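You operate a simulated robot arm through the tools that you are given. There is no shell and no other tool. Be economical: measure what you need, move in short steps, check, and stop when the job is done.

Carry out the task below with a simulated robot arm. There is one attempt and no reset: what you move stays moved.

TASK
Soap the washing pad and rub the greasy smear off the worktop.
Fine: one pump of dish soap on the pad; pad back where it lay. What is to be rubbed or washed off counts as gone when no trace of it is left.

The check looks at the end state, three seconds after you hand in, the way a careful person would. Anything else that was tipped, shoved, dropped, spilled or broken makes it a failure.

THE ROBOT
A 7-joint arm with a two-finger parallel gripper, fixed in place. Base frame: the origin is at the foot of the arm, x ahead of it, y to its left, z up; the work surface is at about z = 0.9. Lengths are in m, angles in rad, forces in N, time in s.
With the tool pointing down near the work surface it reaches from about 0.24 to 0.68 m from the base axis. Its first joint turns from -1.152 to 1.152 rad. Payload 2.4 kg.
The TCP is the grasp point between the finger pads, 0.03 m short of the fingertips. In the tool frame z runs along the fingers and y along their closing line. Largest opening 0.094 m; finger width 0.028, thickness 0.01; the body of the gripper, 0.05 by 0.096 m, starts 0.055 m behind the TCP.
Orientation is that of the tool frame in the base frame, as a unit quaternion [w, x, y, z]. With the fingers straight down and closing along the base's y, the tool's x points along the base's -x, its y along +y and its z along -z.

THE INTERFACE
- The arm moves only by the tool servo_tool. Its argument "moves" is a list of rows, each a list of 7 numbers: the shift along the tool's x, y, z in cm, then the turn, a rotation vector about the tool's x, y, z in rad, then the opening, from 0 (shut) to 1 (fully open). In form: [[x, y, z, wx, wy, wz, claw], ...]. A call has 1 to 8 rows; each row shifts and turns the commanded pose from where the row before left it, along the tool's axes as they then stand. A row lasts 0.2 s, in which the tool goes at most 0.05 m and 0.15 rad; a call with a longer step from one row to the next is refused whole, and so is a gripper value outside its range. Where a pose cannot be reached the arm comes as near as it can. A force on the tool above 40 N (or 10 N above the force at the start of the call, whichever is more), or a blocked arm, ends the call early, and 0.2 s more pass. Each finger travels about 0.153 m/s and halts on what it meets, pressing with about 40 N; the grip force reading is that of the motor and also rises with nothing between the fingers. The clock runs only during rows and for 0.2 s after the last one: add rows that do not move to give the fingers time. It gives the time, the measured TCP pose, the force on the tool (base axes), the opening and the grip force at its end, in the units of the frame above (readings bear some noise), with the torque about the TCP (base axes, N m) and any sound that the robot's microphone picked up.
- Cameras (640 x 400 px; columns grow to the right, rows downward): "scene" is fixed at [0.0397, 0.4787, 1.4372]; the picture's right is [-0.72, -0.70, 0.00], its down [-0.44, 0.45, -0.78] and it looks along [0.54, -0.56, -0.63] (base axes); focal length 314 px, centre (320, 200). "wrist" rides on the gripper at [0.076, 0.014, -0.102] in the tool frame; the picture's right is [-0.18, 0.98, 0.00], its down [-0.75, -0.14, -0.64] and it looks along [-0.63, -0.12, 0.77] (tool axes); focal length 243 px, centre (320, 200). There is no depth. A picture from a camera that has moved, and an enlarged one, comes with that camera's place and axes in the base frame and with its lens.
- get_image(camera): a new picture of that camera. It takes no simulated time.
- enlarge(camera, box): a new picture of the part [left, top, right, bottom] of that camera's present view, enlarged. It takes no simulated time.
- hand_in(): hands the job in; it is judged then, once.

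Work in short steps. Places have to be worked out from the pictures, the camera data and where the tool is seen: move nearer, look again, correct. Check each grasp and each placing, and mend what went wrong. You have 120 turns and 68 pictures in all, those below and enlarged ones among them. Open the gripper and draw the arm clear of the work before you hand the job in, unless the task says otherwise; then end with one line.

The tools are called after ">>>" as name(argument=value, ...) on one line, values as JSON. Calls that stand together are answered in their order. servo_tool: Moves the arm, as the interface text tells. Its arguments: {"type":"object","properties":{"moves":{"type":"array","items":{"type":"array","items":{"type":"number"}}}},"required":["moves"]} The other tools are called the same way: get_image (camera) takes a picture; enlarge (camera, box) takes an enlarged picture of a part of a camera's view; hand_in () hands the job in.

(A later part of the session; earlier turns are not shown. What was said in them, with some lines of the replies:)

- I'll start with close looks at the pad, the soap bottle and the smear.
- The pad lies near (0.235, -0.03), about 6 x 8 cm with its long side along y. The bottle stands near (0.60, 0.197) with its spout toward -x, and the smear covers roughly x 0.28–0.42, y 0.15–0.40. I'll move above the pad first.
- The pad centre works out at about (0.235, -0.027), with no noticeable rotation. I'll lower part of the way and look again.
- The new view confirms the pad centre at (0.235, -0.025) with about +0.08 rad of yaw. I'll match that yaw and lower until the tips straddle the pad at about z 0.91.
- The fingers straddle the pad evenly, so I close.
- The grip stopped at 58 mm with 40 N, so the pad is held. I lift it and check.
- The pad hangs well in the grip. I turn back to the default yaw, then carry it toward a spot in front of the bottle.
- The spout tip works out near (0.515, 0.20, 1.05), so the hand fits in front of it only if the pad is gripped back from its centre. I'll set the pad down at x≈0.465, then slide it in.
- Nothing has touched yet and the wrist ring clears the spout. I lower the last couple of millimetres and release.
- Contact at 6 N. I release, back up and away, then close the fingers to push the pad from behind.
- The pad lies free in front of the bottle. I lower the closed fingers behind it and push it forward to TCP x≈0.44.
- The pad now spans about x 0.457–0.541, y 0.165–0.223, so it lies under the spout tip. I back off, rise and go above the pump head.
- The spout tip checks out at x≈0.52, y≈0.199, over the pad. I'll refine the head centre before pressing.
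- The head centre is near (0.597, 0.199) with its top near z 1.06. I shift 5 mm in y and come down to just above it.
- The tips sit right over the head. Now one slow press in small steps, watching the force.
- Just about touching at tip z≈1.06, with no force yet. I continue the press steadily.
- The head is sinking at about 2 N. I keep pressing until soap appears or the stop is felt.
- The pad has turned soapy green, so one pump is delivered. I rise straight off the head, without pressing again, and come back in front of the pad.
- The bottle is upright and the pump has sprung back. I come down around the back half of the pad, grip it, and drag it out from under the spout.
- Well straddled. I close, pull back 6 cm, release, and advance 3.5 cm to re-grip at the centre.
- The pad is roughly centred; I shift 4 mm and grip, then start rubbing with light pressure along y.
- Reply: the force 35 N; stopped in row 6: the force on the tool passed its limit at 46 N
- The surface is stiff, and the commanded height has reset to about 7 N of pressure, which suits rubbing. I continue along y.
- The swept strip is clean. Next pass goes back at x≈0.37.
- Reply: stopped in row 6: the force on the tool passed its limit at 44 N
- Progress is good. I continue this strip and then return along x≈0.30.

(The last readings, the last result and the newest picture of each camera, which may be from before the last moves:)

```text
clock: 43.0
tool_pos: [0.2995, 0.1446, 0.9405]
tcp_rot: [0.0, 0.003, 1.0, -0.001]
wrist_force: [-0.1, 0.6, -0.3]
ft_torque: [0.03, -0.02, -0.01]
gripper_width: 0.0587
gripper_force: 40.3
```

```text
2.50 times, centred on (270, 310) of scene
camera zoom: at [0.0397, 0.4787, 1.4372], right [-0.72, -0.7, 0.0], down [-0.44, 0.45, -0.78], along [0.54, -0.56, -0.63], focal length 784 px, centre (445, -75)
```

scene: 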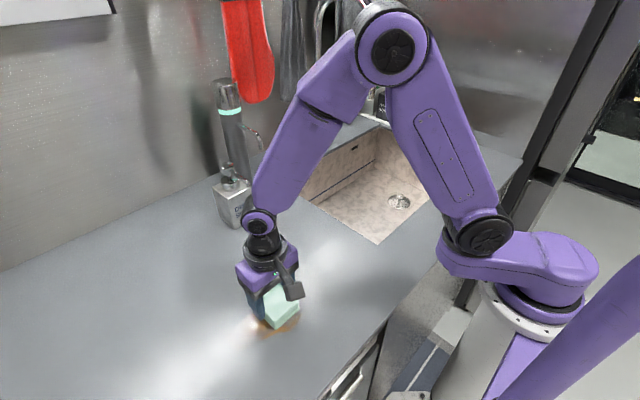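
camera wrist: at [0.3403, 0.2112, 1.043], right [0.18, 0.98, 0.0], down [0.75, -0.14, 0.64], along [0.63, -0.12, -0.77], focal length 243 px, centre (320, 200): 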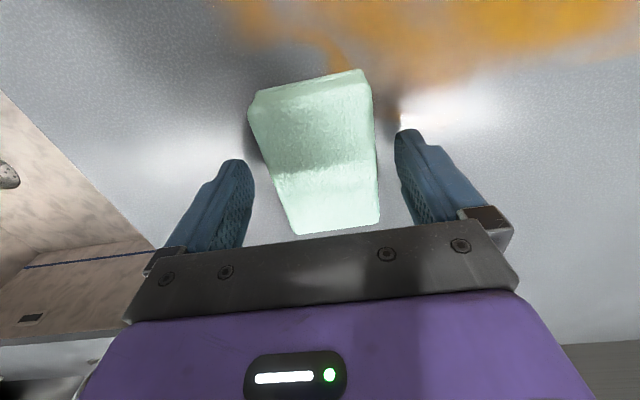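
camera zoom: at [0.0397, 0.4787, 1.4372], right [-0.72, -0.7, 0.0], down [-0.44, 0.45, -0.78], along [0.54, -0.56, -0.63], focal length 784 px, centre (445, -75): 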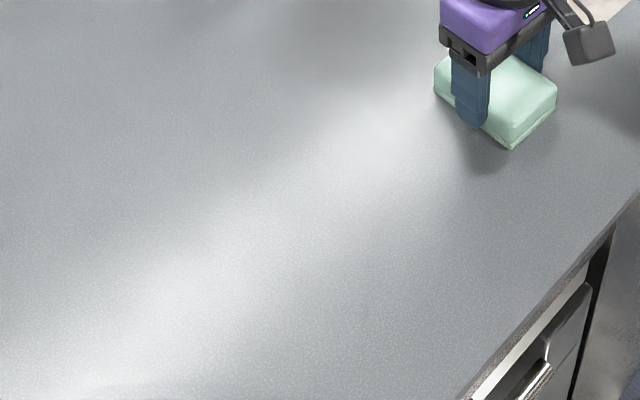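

No trace is visible from the scene camera. I lift the pad and check from the wrist camera for leftovers hidden in the glare.

>>> servo_tool(moves=[[0, 0, -3, 0, 0, 0, 0.5], [0, 0, -4, 0, 0, 0, 0.5], [0, 3, -4, 0, 0, 0, 0.5], [2, 4, -2, 0, 0, 0, 0.5], [2, 4, 0, 0, 0, 0, 0.5], [1, 1, 0, 0, 0, 0, 0.5], [0, 0, 0, 0, 0, 0, 0.5]])

>>> get_image(camera="wrist")

>>> enlarge(camera="scene", box=[190, 210, 370, 390])

```text
clock: 44.6
tool_pos: [0.2537, 0.2658, 1.0711]
tcp_rot: [-0.001, 0.004, 1.0, -0.001]
wrist_force: [-1.6, -0.2, 0.5]
ft_torque: [0.03, 0.01, -0.04]
gripper_width: 0.0586
gripper_force: 40.3
```

```text
30 pictures are left
camera wrist: at [0.1755, 0.2806, 1.1736], right [0.19, 0.98, 0.0], down [0.75, -0.14, 0.64], along [0.63, -0.12, -0.77], focal length 243 px, centre (320, 200)
```

wrist: 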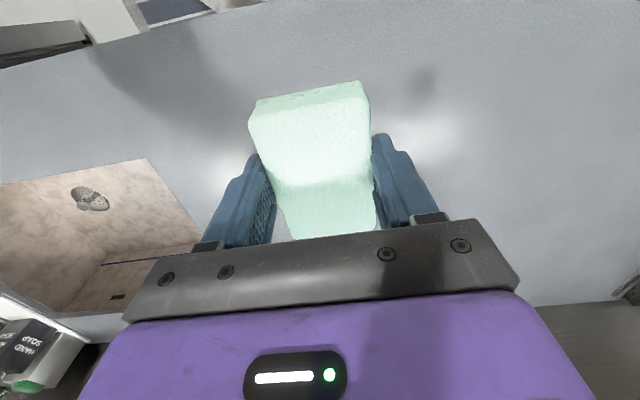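

```text
2.22 times, centred on (280, 300) of scene
camera zoom: at [0.0396, 0.4787, 1.4372], right [-0.72, -0.7, 0.0], down [-0.44, 0.45, -0.78], along [0.54, -0.56, -0.63], focal length 697 px, centre (409, -22)
```

zoom: 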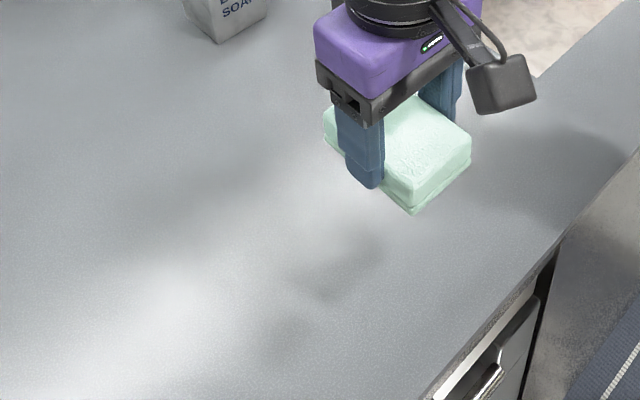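

The visible area is clean. I carry the pad back above its home spot and then look at the unobstructed worktop.

>>> servo_tool(moves=[[0.2, -3.6, 0, 0, 0, 0, 0.5], [0.2, -3.6, 0, 0, 0, 0, 0.5], [0.2, -3.6, 0, 0, 0, 0, 0.5], [0.2, -3.6, 0, 0, 0, 0, 0.5], [0.2, -3.6, 0, 0, 0, 0, 0.5], [0.2, -3.6, 0, 0, 0, 0, 0.5], [0.2, -3.6, 0, 0, 0, 0, 0.5], [0.4, -3.8, 0, 0, 0, 0, 0.5]])

>>> enlarge(camera="scene", box=[170, 230, 350, 390])

>>> get_image(camera="scene")

```text
clock: 46.5
tool_pos: [0.2333, -0.0244, 1.0694]
tcp_rot: [0.0, 0.002, 1.0, -0.001]
wrist_force: [-0.5, 0.6, -0.8]
ft_torque: [-0.02, 0.02, 0.0]
gripper_width: 0.0588
gripper_force: 40.4
```

```text
2.50 times, centred on (260, 310) of scene
camera zoom: at [0.0396, 0.4787, 1.4372], right [-0.72, -0.7, 0.0], down [-0.44, 0.45, -0.78], along [0.54, -0.56, -0.63], focal length 784 px, centre (470, -75)
```

zoom: 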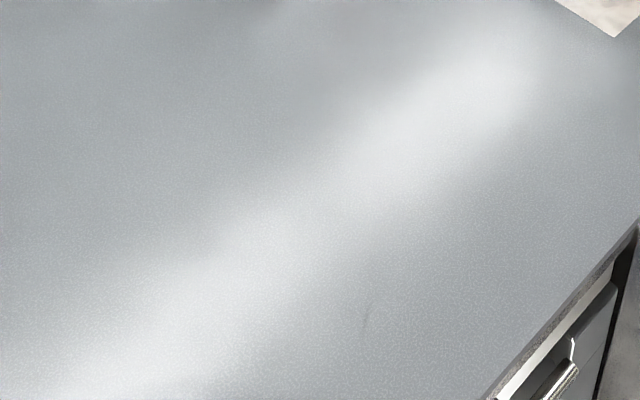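

```text
27 pictures are left
```

scene: 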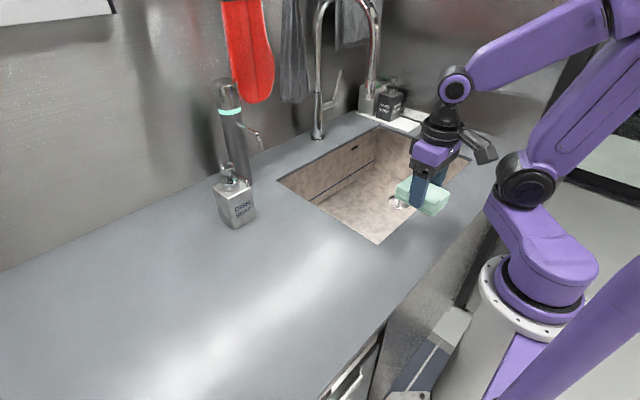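

There's a faint mark near pixel (279, 356), so I zoom in on it and on the glare area.

>>> enlarge(camera="scene", box=[250, 330, 310, 380])

>>> enlarge(camera="scene", box=[215, 255, 335, 345])

```text
8.00 times, centred on (280, 355) of scene
camera zoom: at [0.0396, 0.4787, 1.4372], right [-0.72, -0.7, 0.0], down [-0.44, 0.45, -0.78], along [0.54, -0.56, -0.63], focal length 2509 px, centre (640, -1040)
```

zoom: 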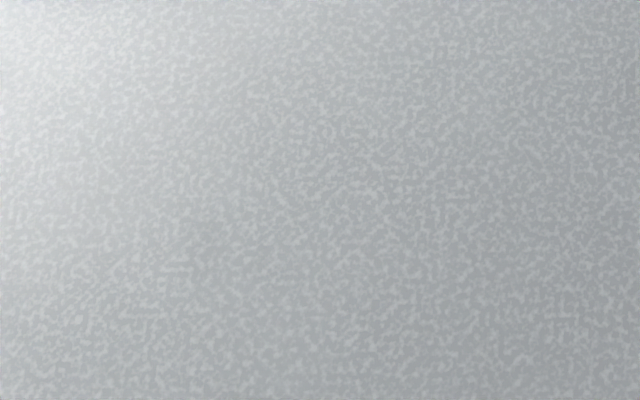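

```text
4.44 times, centred on (275, 300) of scene
camera zoom: at [0.0396, 0.4787, 1.4372], right [-0.72, -0.7, 0.0], down [-0.44, 0.45, -0.78], along [0.54, -0.56, -0.63], focal length 1394 px, centre (520, -244)
```

zoom: 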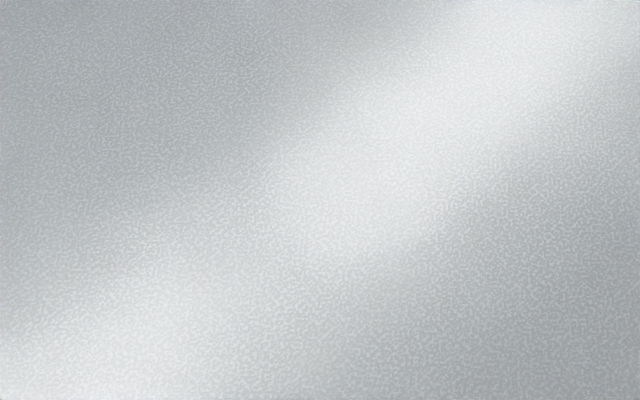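

The worktop is clean, with only its normal texture showing. I now rotate the pad to its original yaw above its home.

>>> servo_tool(moves=[[0, 0, 0, 0, 0, 0.15, 0.5], [0, 0, 0, 0, 0, 0.15, 0.5], [0, 0, 0, 0, 0, 0.15, 0.5], [0, 0, 0, 0, 0, 0.15, 0.5], [0, 0, 0, 0, 0, 0.15, 0.5], [0, 0, 0, 0, 0, 0.15, 0.5], [0, 0, 0, 0, 0, 0.15, 0.5], [0, 0, 0, 0, 0, 0.15, 0.5]])

>>> servo_tool(moves=[[0, 0, 0, 0, 0, 0.15, 0.5], [0, 0, 0, 0, 0, 0.135, 0.5], [0, 0, 3, 0, 0, 0, 0.5], [0, 0, 3, 0, 0, 0, 0.5], [0, 0, 3, 0, 0, 0, 0.5], [0, 0, 0, 0, 0, 0, 0.5], [0, 0, 0, 0, 0, 0, 0.5]])

```text
clock: 48.2
tool_pos: [0.2317, -0.0237, 1.0693]
tcp_rot: [0.001, 0.568, 0.823, 0.0]
wrist_force: [0.2, 0.5, 0.6]
ft_torque: [0.01, 0.01, -0.01]
gripper_width: 0.0584
gripper_force: 40.1
```

```text
clock: 49.9
tool_pos: [0.2369, -0.0198, 0.981]
tcp_rot: [0.0, 0.678, 0.735, -0.002]
wrist_force: [-1.0, 0.3, -1.1]
ft_torque: [-0.01, -0.01, 0.01]
gripper_width: 0.059
gripper_force: 40.2
out of reach, approached as far as the arm can: row 5
```

The pose fell slightly out of reach, because the commanded x drifted to about 0.232. I nudge it to about 0.235 and re-read.

>>> servo_tool(moves=[[0, 0.35, 0, 0, 0, 0, 0.5], [0, 0, 0, 0, 0, 0, 0.5], [0, 0, 0, 0, 0, 0, 0.5]])

```text
clock: 50.6
tool_pos: [0.2391, -0.02, 0.982]
tcp_rot: [0.0, 0.678, 0.735, 0.0]
wrist_force: [0.2, 0.4, -0.5]
ft_torque: [0.02, -0.02, -0.03]
gripper_width: 0.0585
gripper_force: 39.8
```

Now I make a small correction of about -4 mm in x and y, and lower to 0.942.

>>> servo_tool(moves=[[-0.4, 0, 1, 0, 0, 0, 0.5], [0, 0, 1.5, 0, 0, 0, 0.5], [0, 0, 1, 0, 0, 0, 0.5], [0, -0.4, 0.3, 0, 0, 0, 0.5], [0, 0, 0, 0, 0, 0, 0.5], [0, 0, 0, 0, 0, 0, 0.5]])

```text
clock: 52.0
tool_pos: [0.2452, -0.019, 0.9445]
tcp_rot: [0.0, 0.678, 0.735, -0.003]
wrist_force: [0.5, 0.8, -0.4]
ft_torque: [0.01, 0.02, -0.02]
gripper_width: 0.0587
gripper_force: 40.4
out of reach, approached as far as the arm can: row 2, 4
```

The arm's configuration differs from the first approach and it stops about 1 cm short. I lift to the original approach height and repeat the first descent.

>>> servo_tool(moves=[[0, 0, -4, 0, 0, 0, 0.5], [0, 0, -4.5, 0, 0, 0, 0.5], [0, 0, -4.5, 0, 0, 0, 0.5], [0, 0, -4.5, 0, 0, 0, 0.5], [0, 0, -4, 0, 0, 0, 0.5], [-0.4, -0.3, 0, 0, 0, 0, 0.5], [0, 0, 0, 0, 0, 0, 0.5]])

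>>> get_image(camera="scene")

```text
clock: 53.6
tool_pos: [0.2432, -0.0222, 1.1599]
tcp_rot: [0.0, 0.678, 0.735, 0.0]
wrist_force: [0.1, -0.5, -0.6]
ft_torque: [0.03, 0.0, -0.03]
gripper_width: 0.0586
gripper_force: 39.5
```

```text
24 pictures are left
```

scene: 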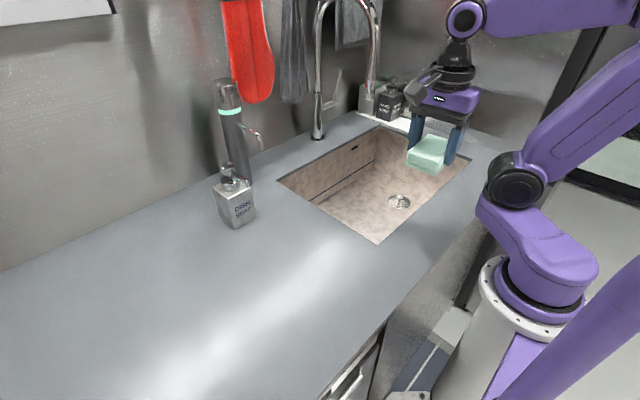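

The shoulder sits in a different posture than on the first visit. I go back to the start pose to recover that posture, then repeat the original approach exactly.

>>> servo_tool(moves=[[0, 0, -0.8, 0, 0, -0.15, 0.5], [0, 0, -0.8, 0, 0, -0.15, 0.5], [0, 0, -0.8, 0, 0, -0.15, 0.5], [0, 0, -0.8, 0, 0, -0.15, 0.5], [0, 0, -0.8, 0, 0, -0.15, 0.5], [0, 0, -0.8, 0, 0, -0.15, 0.5], [0, 0, -0.8, 0, 0, -0.15, 0.5], [0, 0, 0, 0, 0, -0.15, 0.5]])

>>> servo_tool(moves=[[0, 0, 0, 0, 0, -0.15, 0.5], [0, 0, 0, 0, 0, -0.14, 0.5], [-2.7, 4, 0, 0, 0, 0, 0.5], [-2.7, 4, 0, 0, 0, 0, 0.5], [-2.7, 4, 0, 0, 0, 0, 0.5], [-2.7, 4, 0, 0, 0, 0, 0.5], [-2.7, 4, 0, 0, 0, 0, 0.5], [-2.7, 4, 0, 0, 0, 0, 0.5]])

>>> get_image(camera="scene")

```text
clock: 55.5
tool_pos: [0.2423, -0.023, 1.2174]
tcp_rot: [0.0, 0.144, 0.99, -0.001]
wrist_force: [0.3, -0.2, -0.4]
ft_torque: [0.01, -0.02, -0.03]
gripper_width: 0.0586
gripper_force: 39.7
```

```text
clock: 57.2
tool_pos: [0.4009, 0.2159, 1.2159]
tcp_rot: [0.001, 0.001, 1.0, -0.001]
wrist_force: [-0.3, -0.1, 0.5]
ft_torque: [-0.03, 0.0, -0.01]
gripper_width: 0.0586
gripper_force: 39.8
```

```text
23 pictures are left
```

scene: 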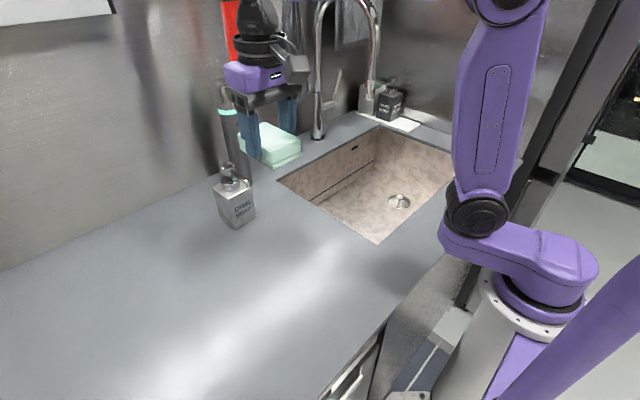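

The shoulder posture is back like the start. I repeat the original approach.

>>> servo_tool(moves=[[2.0, -3.0, 0.75, 0, 0, 0, 0.5], [2.0, -3.0, 0.75, 0, 0, 0, 0.5], [2.0, -3.0, 0.75, 0, 0, 0, 0.5], [2.0, -3.0, 0.75, 0, 0, 0, 0.5], [2.0, -3.0, 0.75, 0, 0, 0, 0.5], [2.0, -3.0, 0.75, 0, 0, 0, 0.5], [2.0, -3.0, 0.75, 0, 0, 0, 0.5], [2.0, -3.0, 0.75, 0, 0, 0, 0.5]])

>>> servo_tool(moves=[[0, 0, 0, 0, 0, 0.15, 0.5], [0, 0, 0, 0, 0, 0.15, 0.5], [0, 0, 0, 0, 0, 0.15, 0.5], [0, 0, 0, 0, 0, 0.15, 0.5], [0, 0, 0, 0, 0, 0.15, 0.5], [0, 0, 0, 0, 0, 0.15, 0.5], [0, 0, 0, 0, 0, 0.15, 0.5], [0, 0, 0, 0, 0, 0.15, 0.5]])

>>> servo_tool(moves=[[0, 0, 0, 0, 0, 0.15, 0.5], [0, 0, 0, 0, 0, 0.14, 0.5], [0, 0, 0, 0, 0, 0, 0.5], [0, 0, 0, 0, 0, 0, 0.5]])

>>> get_image(camera="scene")

```text
clock: 59.0
tool_pos: [0.2432, -0.026, 1.1553]
tcp_rot: [0.001, -0.001, 1.0, -0.001]
wrist_force: [-0.6, -0.5, -0.4]
ft_torque: [0.03, -0.02, 0.0]
gripper_width: 0.0583
gripper_force: 39.8
```

```text
clock: 60.9
tool_pos: [0.2425, -0.0246, 1.1547]
tcp_rot: [0.001, 0.565, 0.825, -0.001]
wrist_force: [1.0, 0.0, -0.3]
ft_torque: [0.01, 0.02, -0.03]
gripper_width: 0.0585
gripper_force: 40.4
```

```text
clock: 61.9
tool_pos: [0.244, -0.024, 1.1555]
tcp_rot: [0.001, 0.679, 0.735, 0.0]
wrist_force: [-0.7, 0.7, -0.8]
ft_torque: [-0.02, -0.05, -0.03]
gripper_width: 0.0586
gripper_force: 40.1
```

```text
22 pictures are left
```

scene: 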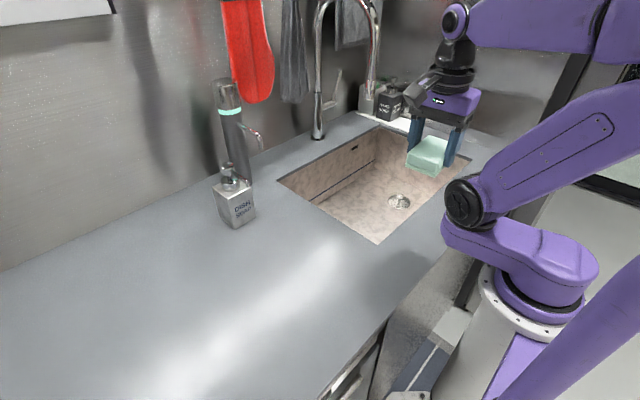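

Same posture as the first visit. I descend to about 1.0 at x≈0.235.

>>> servo_tool(moves=[[0, -0.8, 3, 0, 0, 0, 0.5], [0, 0, 4, 0, 0, 0, 0.5], [0, 0, 4, 0, 0, 0, 0.5], [0, 0, 4, 0, 0, 0, 0.5], [0, 0, 0, 0, 0, 0, 0.5], [0, 0, 0, 0, 0, 0, 0.5]])

```text
clock: 63.2
tool_pos: [0.2359, -0.0227, 1.0072]
tcp_rot: [0.0, 0.678, 0.735, 0.0]
wrist_force: [0.3, -0.7, 0.3]
ft_torque: [0.02, 0.02, 0.02]
gripper_width: 0.0585
gripper_force: 40.2
```

Reached without complaint. I lower to about 0.943 with a 1–2 mm correction in y.

>>> servo_tool(moves=[[-0.1, -0.1, 2.5, 0, 0, 0, 0.5], [0, 0, 2.5, 0, 0, 0, 0.5], [0, 0, 1.3, 0, 0, 0, 0.5], [0, 0, 0, 0, 0, 0, 0.5], [0, 0, 0, 0, 0, 0, 0.5]])

>>> enlarge(camera="scene", box=[360, 190, 460, 290])

```text
clock: 64.5
tool_pos: [0.2342, -0.0238, 0.9429]
tcp_rot: [0.0, 0.678, 0.735, 0.0]
wrist_force: [0.4, 0.7, -0.5]
ft_torque: [0.04, -0.03, 0.0]
gripper_width: 0.0585
gripper_force: 40.6
```

```text
4.00 times, centred on (410, 240) of scene
camera zoom: at [0.0397, 0.4787, 1.4372], right [-0.72, -0.7, 0.0], down [-0.44, 0.45, -0.78], along [0.54, -0.56, -0.63], focal length 1255 px, centre (-40, 40)
```

zoom: 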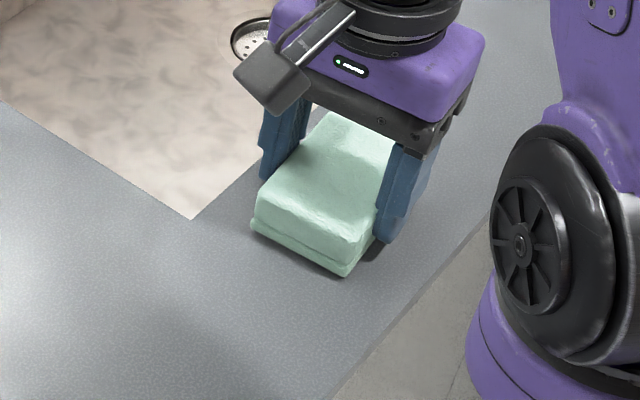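

The corners sit within about 3 mm of the original picture. I shift about 2 mm in +x and +y and lower to contact.

>>> servo_tool(moves=[[0.2, 0.15, 0, 0, 0, 0, 0.5], [0, 0, 0.2, 0, 0, 0, 0.5], [0, 0, 0.05, 0, 0, 0, 0.5], [0, 0, 0, 0, 0, 0, 0.5]])

>>> enlarge(camera="scene", box=[360, 190, 460, 290])

```text
clock: 65.5
tool_pos: [0.2364, -0.023, 0.9415]
tcp_rot: [0.001, 0.678, 0.735, 0.0]
wrist_force: [-0.3, 0.2, 0.1]
ft_torque: [0.01, -0.05, 0.01]
gripper_width: 0.0588
gripper_force: 40.3
```

```text
4.00 times, centred on (410, 240) of scene
camera zoom: at [0.0397, 0.4787, 1.4372], right [-0.72, -0.7, 0.0], down [-0.44, 0.45, -0.78], along [0.54, -0.56, -0.63], focal length 1255 px, centre (-40, 40)
```

zoom: 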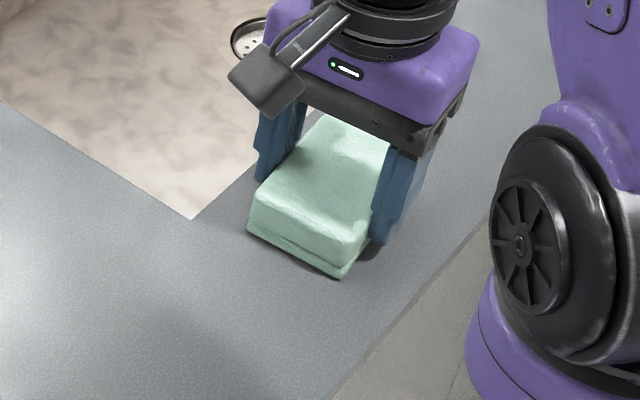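

Matches the original corners to within a pixel or two. I touch down the last millimetre, then release and rise.

>>> servo_tool(moves=[[0, 0, 0.1, 0, 0, 0, 0.5], [0, 0, 0.05, 0, 0, 0, 0.5], [0, 0, 0, 0, 0, 0, 0.5]])

>>> servo_tool(moves=[[0, 0, 0, 0, 0, 0, 0.75], [0, 0, 0, 0, 0, 0, 1], [0, 0, 0, 0, 0, 0, 1], [0, 0, -3, 0, 0, 0, 1], [0, 0, -4, 0, 0, 0, 1], [0, 0, -5, 0, 0, 0, 1], [0, 0, -5, 0, 0, 0, 1], [0, 0, -4, 0, 0, 0, 1]])

>>> enlarge(camera="scene", box=[360, 190, 460, 290])

>>> get_image(camera="scene")

>>> get_image(camera="wrist")

```text
clock: 66.2
tool_pos: [0.2361, -0.0236, 0.9403]
tcp_rot: [0.0, 0.678, 0.735, 0.0]
wrist_force: [-3.6, 1.6, 13.6]
ft_torque: [0.02, 0.09, -0.01]
gripper_width: 0.0587
gripper_force: 40.2
```

```text
clock: 68.0
tool_pos: [0.2371, -0.0214, 1.1518]
tcp_rot: [0.0, 0.678, 0.735, -0.001]
wrist_force: [-0.4, 0.4, 1.2]
ft_torque: [-0.03, 0.01, 0.02]
gripper_width: 0.0942
gripper_force: 0.0
```

```text
4.00 times, centred on (410, 240) of scene
camera zoom: at [0.0396, 0.4787, 1.4372], right [-0.72, -0.7, 0.0], down [-0.44, 0.45, -0.78], along [0.54, -0.56, -0.63], focal length 1255 px, centre (-40, 40)
```

zoom: 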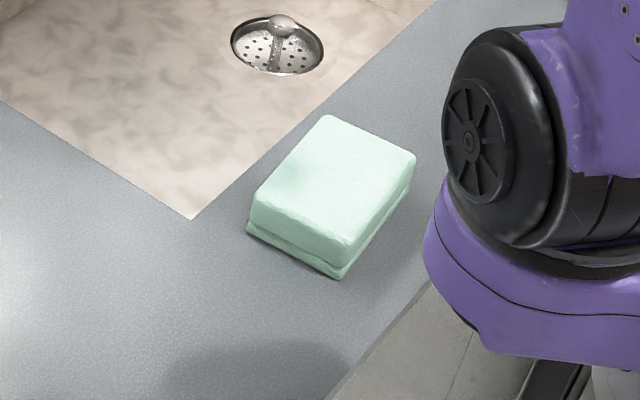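

```text
18 pictures are left
```

scene: 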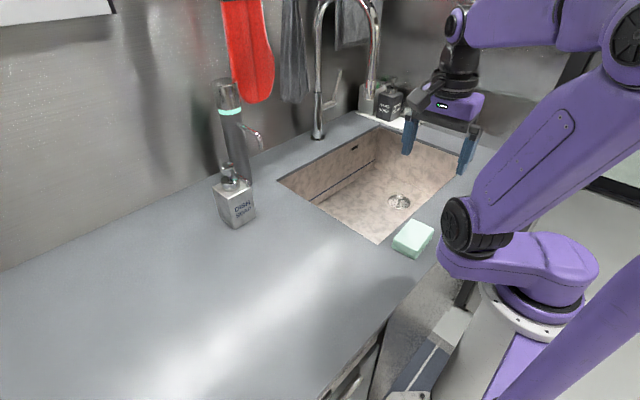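

```text
17 pictures are left
camera wrist: at [0.2435, 0.0536, 1.2536], right [0.99, -0.1, 0.0], down [-0.08, -0.76, 0.64], along [-0.07, -0.64, -0.77], focal length 243 px, centre (320, 200)
```

wrist: 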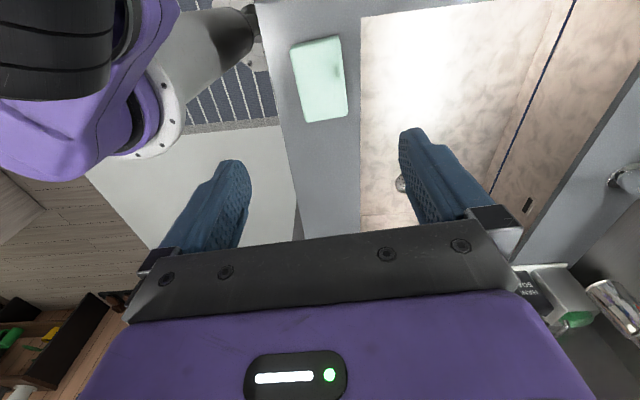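

The pad is back in its place. As a last check I view the former smear area from above with the empty gripper.

>>> servo_tool(moves=[[4.4, 1.0, -1, 0, 0, 0, 1], [4.4, 1.0, -1, 0, 0, 0, 1], [4.4, 1.0, -1, 0, 0, 0, 1], [4.4, 1.0, -1, 0, 0, 0, 1], [4.4, 1.0, -1, 0, 0, 0, 1], [4.4, 1.0, 0, 0, 0, 0, 1], [4.4, 1.0, 0, 0, 0, 0, 1], [4.4, 1.0, 0, 0, 0, 0, 1]])

>>> get_image(camera="wrist")

```text
clock: 69.8
tool_pos: [0.2875, 0.3333, 1.1965]
tcp_rot: [0.001, 0.678, 0.735, -0.001]
wrist_force: [-0.7, 0.1, 0.0]
ft_torque: [-0.01, -0.01, 0.0]
gripper_width: 0.0941
gripper_force: 0.1
```

```text
16 pictures are left
camera wrist: at [0.2953, 0.4109, 1.2987], right [0.99, -0.1, 0.0], down [-0.08, -0.76, 0.64], along [-0.07, -0.64, -0.77], focal length 243 px, centre (320, 200)
```

wrist: 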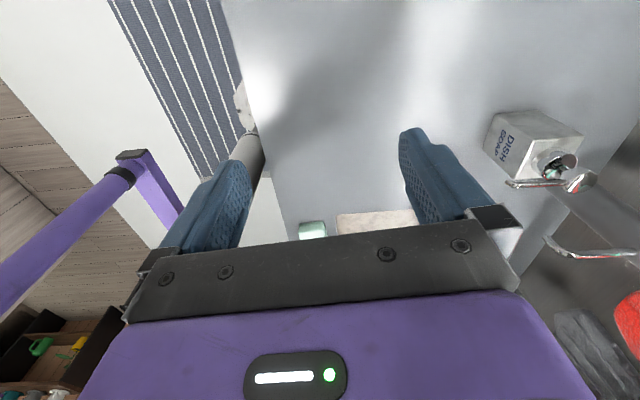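

The area is clean from this angle too, the bottle is upright, and the arm is clear with the gripper open. I hand in.

>>> hand_in()

```text
The job is handed in.
```

I soaped the pad with one pump of dish soap, rubbed the smear off until no trace showed from either camera, and put the pad back within a few millimetres of where it lay.
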